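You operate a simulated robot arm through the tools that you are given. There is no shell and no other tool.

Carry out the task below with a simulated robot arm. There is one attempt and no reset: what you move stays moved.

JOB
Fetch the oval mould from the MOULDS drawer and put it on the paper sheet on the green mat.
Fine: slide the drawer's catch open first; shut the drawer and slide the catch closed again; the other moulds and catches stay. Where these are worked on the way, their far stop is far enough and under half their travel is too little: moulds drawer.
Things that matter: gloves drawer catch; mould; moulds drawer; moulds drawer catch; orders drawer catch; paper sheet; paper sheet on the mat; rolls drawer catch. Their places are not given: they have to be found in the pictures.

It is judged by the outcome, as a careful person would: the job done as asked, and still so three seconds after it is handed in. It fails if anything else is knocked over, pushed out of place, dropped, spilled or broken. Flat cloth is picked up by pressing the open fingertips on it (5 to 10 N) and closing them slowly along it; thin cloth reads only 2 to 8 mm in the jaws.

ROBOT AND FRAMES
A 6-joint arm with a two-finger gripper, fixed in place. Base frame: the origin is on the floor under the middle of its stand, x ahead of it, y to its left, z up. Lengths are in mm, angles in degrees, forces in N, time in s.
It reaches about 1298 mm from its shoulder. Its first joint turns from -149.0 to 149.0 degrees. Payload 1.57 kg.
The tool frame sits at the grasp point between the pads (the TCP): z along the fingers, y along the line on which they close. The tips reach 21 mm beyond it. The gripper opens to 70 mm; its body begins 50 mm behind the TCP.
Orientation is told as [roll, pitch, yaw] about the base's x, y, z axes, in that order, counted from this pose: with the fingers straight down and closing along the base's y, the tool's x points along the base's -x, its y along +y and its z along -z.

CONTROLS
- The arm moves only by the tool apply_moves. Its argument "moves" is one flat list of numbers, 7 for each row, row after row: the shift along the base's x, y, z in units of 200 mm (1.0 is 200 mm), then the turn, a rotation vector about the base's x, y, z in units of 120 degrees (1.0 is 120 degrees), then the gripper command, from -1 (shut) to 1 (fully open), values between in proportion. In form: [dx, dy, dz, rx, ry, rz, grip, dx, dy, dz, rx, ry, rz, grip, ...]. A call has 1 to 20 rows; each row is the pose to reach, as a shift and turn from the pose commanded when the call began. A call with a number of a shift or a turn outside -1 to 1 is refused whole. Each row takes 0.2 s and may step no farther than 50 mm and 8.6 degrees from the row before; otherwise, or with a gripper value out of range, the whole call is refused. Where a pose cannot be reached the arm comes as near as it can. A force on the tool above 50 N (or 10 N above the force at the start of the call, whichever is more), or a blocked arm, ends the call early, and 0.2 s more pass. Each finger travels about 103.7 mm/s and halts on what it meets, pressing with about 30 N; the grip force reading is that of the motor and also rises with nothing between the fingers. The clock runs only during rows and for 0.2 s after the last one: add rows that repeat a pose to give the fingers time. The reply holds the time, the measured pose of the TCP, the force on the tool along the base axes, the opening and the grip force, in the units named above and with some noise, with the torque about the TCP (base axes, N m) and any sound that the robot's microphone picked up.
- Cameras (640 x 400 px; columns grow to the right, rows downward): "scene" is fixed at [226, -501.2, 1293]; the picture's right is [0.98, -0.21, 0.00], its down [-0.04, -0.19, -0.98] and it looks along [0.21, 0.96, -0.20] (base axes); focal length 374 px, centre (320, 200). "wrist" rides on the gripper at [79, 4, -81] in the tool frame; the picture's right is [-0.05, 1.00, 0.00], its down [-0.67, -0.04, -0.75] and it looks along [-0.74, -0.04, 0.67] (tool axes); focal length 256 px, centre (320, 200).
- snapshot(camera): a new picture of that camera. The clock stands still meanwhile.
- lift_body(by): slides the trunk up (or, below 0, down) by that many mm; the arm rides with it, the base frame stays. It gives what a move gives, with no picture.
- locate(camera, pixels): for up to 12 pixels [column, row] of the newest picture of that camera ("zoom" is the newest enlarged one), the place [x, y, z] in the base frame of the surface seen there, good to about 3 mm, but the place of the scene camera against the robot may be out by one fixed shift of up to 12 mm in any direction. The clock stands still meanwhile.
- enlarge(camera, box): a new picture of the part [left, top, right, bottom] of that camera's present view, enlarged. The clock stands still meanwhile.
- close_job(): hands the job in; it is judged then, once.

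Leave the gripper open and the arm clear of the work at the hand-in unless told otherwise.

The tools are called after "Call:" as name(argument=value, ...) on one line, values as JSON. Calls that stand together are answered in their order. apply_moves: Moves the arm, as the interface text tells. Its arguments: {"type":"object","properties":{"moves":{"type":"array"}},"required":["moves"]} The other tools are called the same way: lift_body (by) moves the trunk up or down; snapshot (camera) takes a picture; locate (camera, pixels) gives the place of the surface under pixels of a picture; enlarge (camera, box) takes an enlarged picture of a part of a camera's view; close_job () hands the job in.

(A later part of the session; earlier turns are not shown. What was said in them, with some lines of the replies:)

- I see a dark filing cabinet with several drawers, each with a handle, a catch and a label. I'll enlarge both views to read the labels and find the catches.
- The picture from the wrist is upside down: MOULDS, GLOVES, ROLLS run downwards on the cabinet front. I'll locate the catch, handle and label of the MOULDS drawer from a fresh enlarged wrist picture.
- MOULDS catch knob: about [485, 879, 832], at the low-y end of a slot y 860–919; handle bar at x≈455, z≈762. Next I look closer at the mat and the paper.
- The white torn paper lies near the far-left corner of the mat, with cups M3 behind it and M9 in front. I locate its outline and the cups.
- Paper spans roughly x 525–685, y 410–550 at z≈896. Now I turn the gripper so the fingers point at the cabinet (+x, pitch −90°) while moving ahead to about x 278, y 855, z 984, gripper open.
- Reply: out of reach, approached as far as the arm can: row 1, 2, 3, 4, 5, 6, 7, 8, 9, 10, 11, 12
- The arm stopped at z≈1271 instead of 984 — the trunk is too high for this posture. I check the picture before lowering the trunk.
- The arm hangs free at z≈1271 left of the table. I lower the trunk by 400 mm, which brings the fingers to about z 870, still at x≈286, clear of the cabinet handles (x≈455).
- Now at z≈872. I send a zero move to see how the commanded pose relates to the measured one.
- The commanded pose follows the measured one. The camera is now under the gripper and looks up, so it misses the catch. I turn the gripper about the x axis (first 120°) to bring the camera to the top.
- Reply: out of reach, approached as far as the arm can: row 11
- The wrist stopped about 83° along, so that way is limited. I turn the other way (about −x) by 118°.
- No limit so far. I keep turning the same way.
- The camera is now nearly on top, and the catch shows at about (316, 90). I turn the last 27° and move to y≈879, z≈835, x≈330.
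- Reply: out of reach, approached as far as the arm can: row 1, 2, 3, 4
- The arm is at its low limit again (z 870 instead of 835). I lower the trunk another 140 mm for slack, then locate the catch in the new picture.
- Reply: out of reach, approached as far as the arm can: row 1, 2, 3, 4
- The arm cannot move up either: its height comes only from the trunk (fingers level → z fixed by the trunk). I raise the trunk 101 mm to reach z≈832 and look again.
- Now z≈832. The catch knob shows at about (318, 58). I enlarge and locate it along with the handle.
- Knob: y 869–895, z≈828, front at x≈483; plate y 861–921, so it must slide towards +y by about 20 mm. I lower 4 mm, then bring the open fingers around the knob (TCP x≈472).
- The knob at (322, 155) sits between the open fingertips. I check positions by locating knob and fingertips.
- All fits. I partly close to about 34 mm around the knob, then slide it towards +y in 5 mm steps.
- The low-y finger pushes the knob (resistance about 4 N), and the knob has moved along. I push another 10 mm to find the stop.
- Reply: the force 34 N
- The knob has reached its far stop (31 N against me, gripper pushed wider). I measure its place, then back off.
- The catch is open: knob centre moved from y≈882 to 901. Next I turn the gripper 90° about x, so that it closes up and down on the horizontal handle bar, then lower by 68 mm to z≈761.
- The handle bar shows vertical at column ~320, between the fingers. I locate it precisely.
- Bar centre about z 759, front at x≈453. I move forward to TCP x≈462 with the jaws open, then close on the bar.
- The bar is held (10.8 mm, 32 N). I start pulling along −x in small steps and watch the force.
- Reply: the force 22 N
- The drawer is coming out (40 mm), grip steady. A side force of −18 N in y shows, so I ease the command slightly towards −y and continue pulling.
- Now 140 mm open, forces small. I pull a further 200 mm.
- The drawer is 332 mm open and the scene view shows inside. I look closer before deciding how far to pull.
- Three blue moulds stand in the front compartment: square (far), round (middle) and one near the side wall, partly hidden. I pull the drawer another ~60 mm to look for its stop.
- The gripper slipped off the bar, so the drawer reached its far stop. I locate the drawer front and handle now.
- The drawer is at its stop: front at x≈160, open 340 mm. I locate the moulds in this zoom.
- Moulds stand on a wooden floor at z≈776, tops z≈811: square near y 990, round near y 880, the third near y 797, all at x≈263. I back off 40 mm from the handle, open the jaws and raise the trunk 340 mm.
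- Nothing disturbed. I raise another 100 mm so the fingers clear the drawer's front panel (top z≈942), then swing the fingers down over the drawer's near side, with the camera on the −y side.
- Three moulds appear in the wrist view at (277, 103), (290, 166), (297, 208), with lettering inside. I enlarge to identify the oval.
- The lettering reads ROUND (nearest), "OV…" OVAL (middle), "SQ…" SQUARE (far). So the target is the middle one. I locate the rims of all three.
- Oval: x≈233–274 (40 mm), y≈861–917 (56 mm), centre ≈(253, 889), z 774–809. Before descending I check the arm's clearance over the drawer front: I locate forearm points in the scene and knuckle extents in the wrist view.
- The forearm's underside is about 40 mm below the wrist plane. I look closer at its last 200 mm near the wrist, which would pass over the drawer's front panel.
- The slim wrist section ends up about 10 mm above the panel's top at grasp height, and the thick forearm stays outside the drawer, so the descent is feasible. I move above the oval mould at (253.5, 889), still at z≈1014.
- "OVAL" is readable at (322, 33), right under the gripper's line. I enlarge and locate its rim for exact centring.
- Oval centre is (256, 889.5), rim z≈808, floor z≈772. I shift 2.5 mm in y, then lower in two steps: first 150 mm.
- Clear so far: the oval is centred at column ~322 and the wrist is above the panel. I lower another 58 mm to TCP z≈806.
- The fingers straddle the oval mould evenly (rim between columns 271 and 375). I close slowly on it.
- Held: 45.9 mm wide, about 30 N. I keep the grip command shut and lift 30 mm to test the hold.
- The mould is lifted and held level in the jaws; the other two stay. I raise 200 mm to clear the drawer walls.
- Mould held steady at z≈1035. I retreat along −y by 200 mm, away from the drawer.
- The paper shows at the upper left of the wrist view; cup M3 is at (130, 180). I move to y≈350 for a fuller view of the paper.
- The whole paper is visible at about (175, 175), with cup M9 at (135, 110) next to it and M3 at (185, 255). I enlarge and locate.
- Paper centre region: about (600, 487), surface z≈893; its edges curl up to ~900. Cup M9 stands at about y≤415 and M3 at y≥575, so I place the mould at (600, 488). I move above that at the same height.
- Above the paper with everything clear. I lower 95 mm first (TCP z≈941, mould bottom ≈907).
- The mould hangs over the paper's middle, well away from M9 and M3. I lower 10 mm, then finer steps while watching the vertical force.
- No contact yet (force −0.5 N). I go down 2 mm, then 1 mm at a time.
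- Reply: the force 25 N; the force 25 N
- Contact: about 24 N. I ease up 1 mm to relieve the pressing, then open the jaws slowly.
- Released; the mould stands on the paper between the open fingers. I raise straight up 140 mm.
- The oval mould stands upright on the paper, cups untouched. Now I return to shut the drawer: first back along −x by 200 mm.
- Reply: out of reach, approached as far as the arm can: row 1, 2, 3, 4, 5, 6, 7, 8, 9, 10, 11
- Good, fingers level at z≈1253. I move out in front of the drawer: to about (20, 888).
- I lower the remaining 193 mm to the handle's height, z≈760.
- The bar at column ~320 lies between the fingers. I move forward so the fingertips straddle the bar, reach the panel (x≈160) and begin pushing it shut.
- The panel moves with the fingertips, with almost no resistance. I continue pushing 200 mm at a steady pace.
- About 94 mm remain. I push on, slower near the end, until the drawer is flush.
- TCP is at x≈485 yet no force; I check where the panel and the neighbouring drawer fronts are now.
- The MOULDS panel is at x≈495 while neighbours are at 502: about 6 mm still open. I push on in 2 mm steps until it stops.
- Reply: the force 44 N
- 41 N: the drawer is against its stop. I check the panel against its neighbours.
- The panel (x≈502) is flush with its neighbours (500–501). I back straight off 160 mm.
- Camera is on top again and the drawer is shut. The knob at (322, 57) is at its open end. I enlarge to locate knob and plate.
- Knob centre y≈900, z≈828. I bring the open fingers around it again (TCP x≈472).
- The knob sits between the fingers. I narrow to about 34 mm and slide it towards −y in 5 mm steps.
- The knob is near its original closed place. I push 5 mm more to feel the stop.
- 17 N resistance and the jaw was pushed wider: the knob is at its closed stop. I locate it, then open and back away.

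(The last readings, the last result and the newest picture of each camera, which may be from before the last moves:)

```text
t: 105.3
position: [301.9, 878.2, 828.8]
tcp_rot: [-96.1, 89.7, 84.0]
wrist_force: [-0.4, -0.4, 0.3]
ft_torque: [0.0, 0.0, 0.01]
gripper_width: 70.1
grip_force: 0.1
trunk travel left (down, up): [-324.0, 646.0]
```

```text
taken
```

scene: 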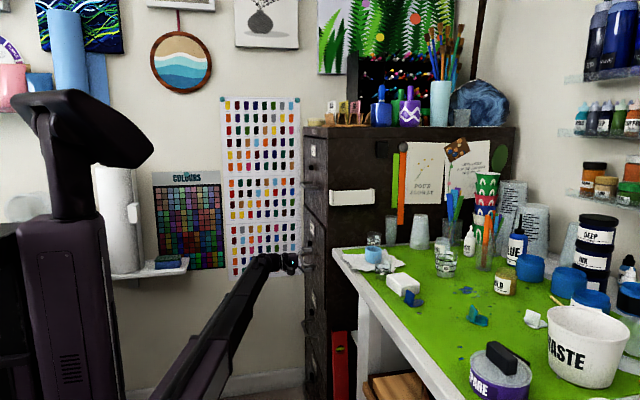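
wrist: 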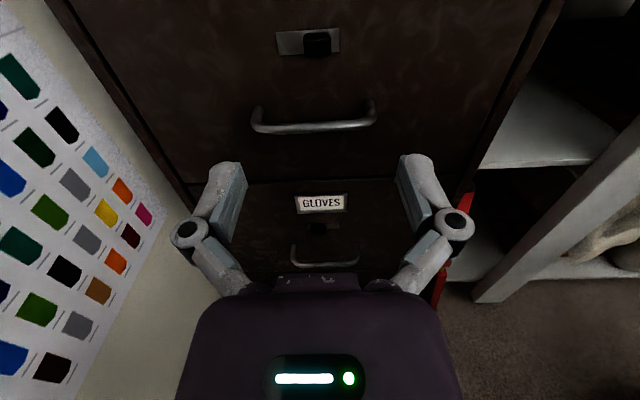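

The knob is back at the closed end (320, 43). I verify knob and drawer flushness by enlarging.

Call:
enlarge(camera="wrist", box=[240, 10, 400, 260])

Call:
locate(camera="wrist", pixels=[[317, 45], [285, 42], [338, 40], [230, 80], [420, 80], [290, 165], [300, 225], [360, 225], [320, 205], [250, 190], [318, 228], [332, 226]])

Call:
snapshot(camera="scene")

```text
1.60 times, centred on (320, 135) of wrist
```

zoom: 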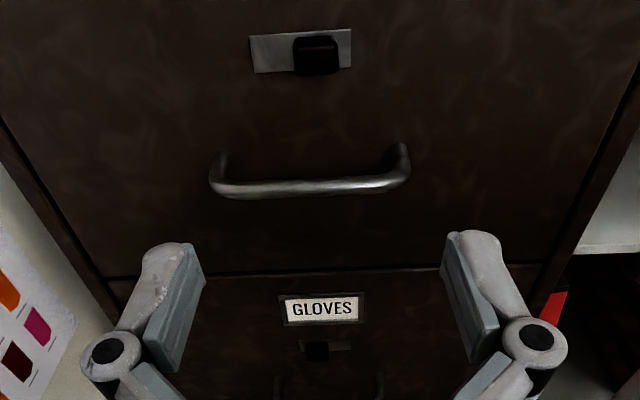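

```text
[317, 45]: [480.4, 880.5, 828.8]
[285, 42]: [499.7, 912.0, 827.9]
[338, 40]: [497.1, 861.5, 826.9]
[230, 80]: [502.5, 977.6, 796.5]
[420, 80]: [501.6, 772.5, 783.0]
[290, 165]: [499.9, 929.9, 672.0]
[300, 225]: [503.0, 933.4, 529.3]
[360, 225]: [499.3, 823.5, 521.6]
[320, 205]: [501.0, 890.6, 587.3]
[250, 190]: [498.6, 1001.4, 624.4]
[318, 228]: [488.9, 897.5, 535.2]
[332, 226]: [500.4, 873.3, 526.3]
```

```text
taken
```

scene: 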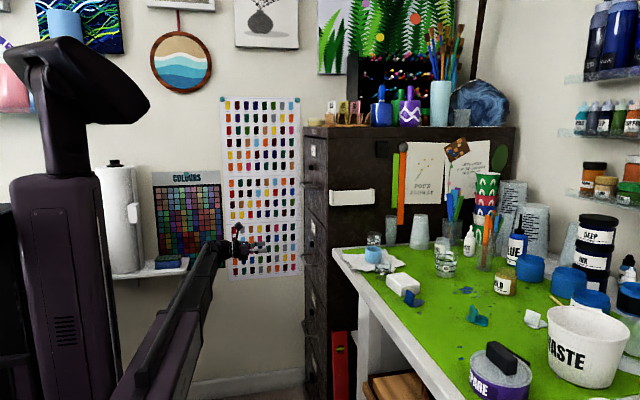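

Drawer flush at x≈502, knob at y≈880 (closed), GLOVES catch unchanged. I back the arm a further 120 mm away and take a last look at the mould on the paper.

Call:
apply_moves(moves=[-0.15, 0, 0, 0, 0, 0, 1, -0.3, 0, 0, 0, 0, 0, 1, -0.45, 0, 0, 0, 0, 0, 1, -0.6, 0, 0, 0, 0, 0, 1])

Call:
enlarge(camera="scene", box=[290, 200, 470, 320])

```text
t: 106.3
position: [183.2, 879.0, 830.0]
tcp_rot: [-107.2, 89.8, 73.0]
wrist_force: [-0.2, 0.0, 1.1]
ft_torque: [0.01, 0.03, 0.01]
gripper_width: 70.0
grip_force: 0.0
trunk travel left (down, up): [-324.0, 646.0]
```

```text
3.33 times, centred on (380, 260) of scene
```

zoom: 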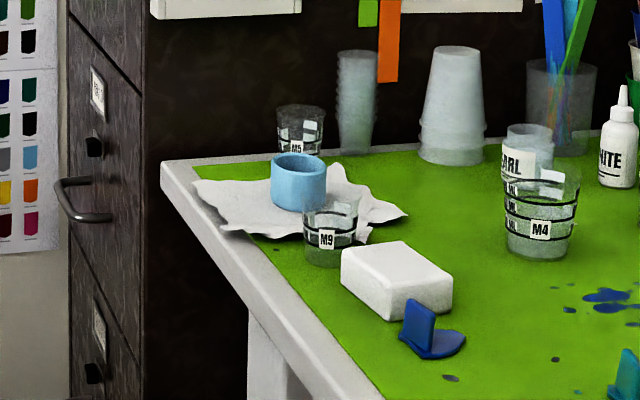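

The oval mould stands on the paper on the green mat. The MOULDS drawer is shut with its catch closed, the other items are in place, and the gripper is open and clear. I hand the job in.

Call:
close_job()

```text
The job is handed in.
```

The oval mould is standing on the paper sheet on the green mat, and the job is handed in. I don't have the verdict.

- **Catch and drawer:** I slid the MOULDS catch open and pulled the drawer to its far stop (about 340 mm). After taking the mould I pushed the drawer shut until its front was level with the neighbouring drawers. I then slid the catch back against its closed stop; in the last close view it was where it started.
- **Mould:** I identified it by the "OVAL" lettering inside. It was set down near the middle of the paper, clear of cups M9 and M3, and was upright in the last picture.
- **Everything else:** The round and square moulds stayed in the drawer, and I did not touch the other catches. Nothing in the final pictures looked moved or knocked over.

The gripper was left open and the arm backed away from the cabinet.
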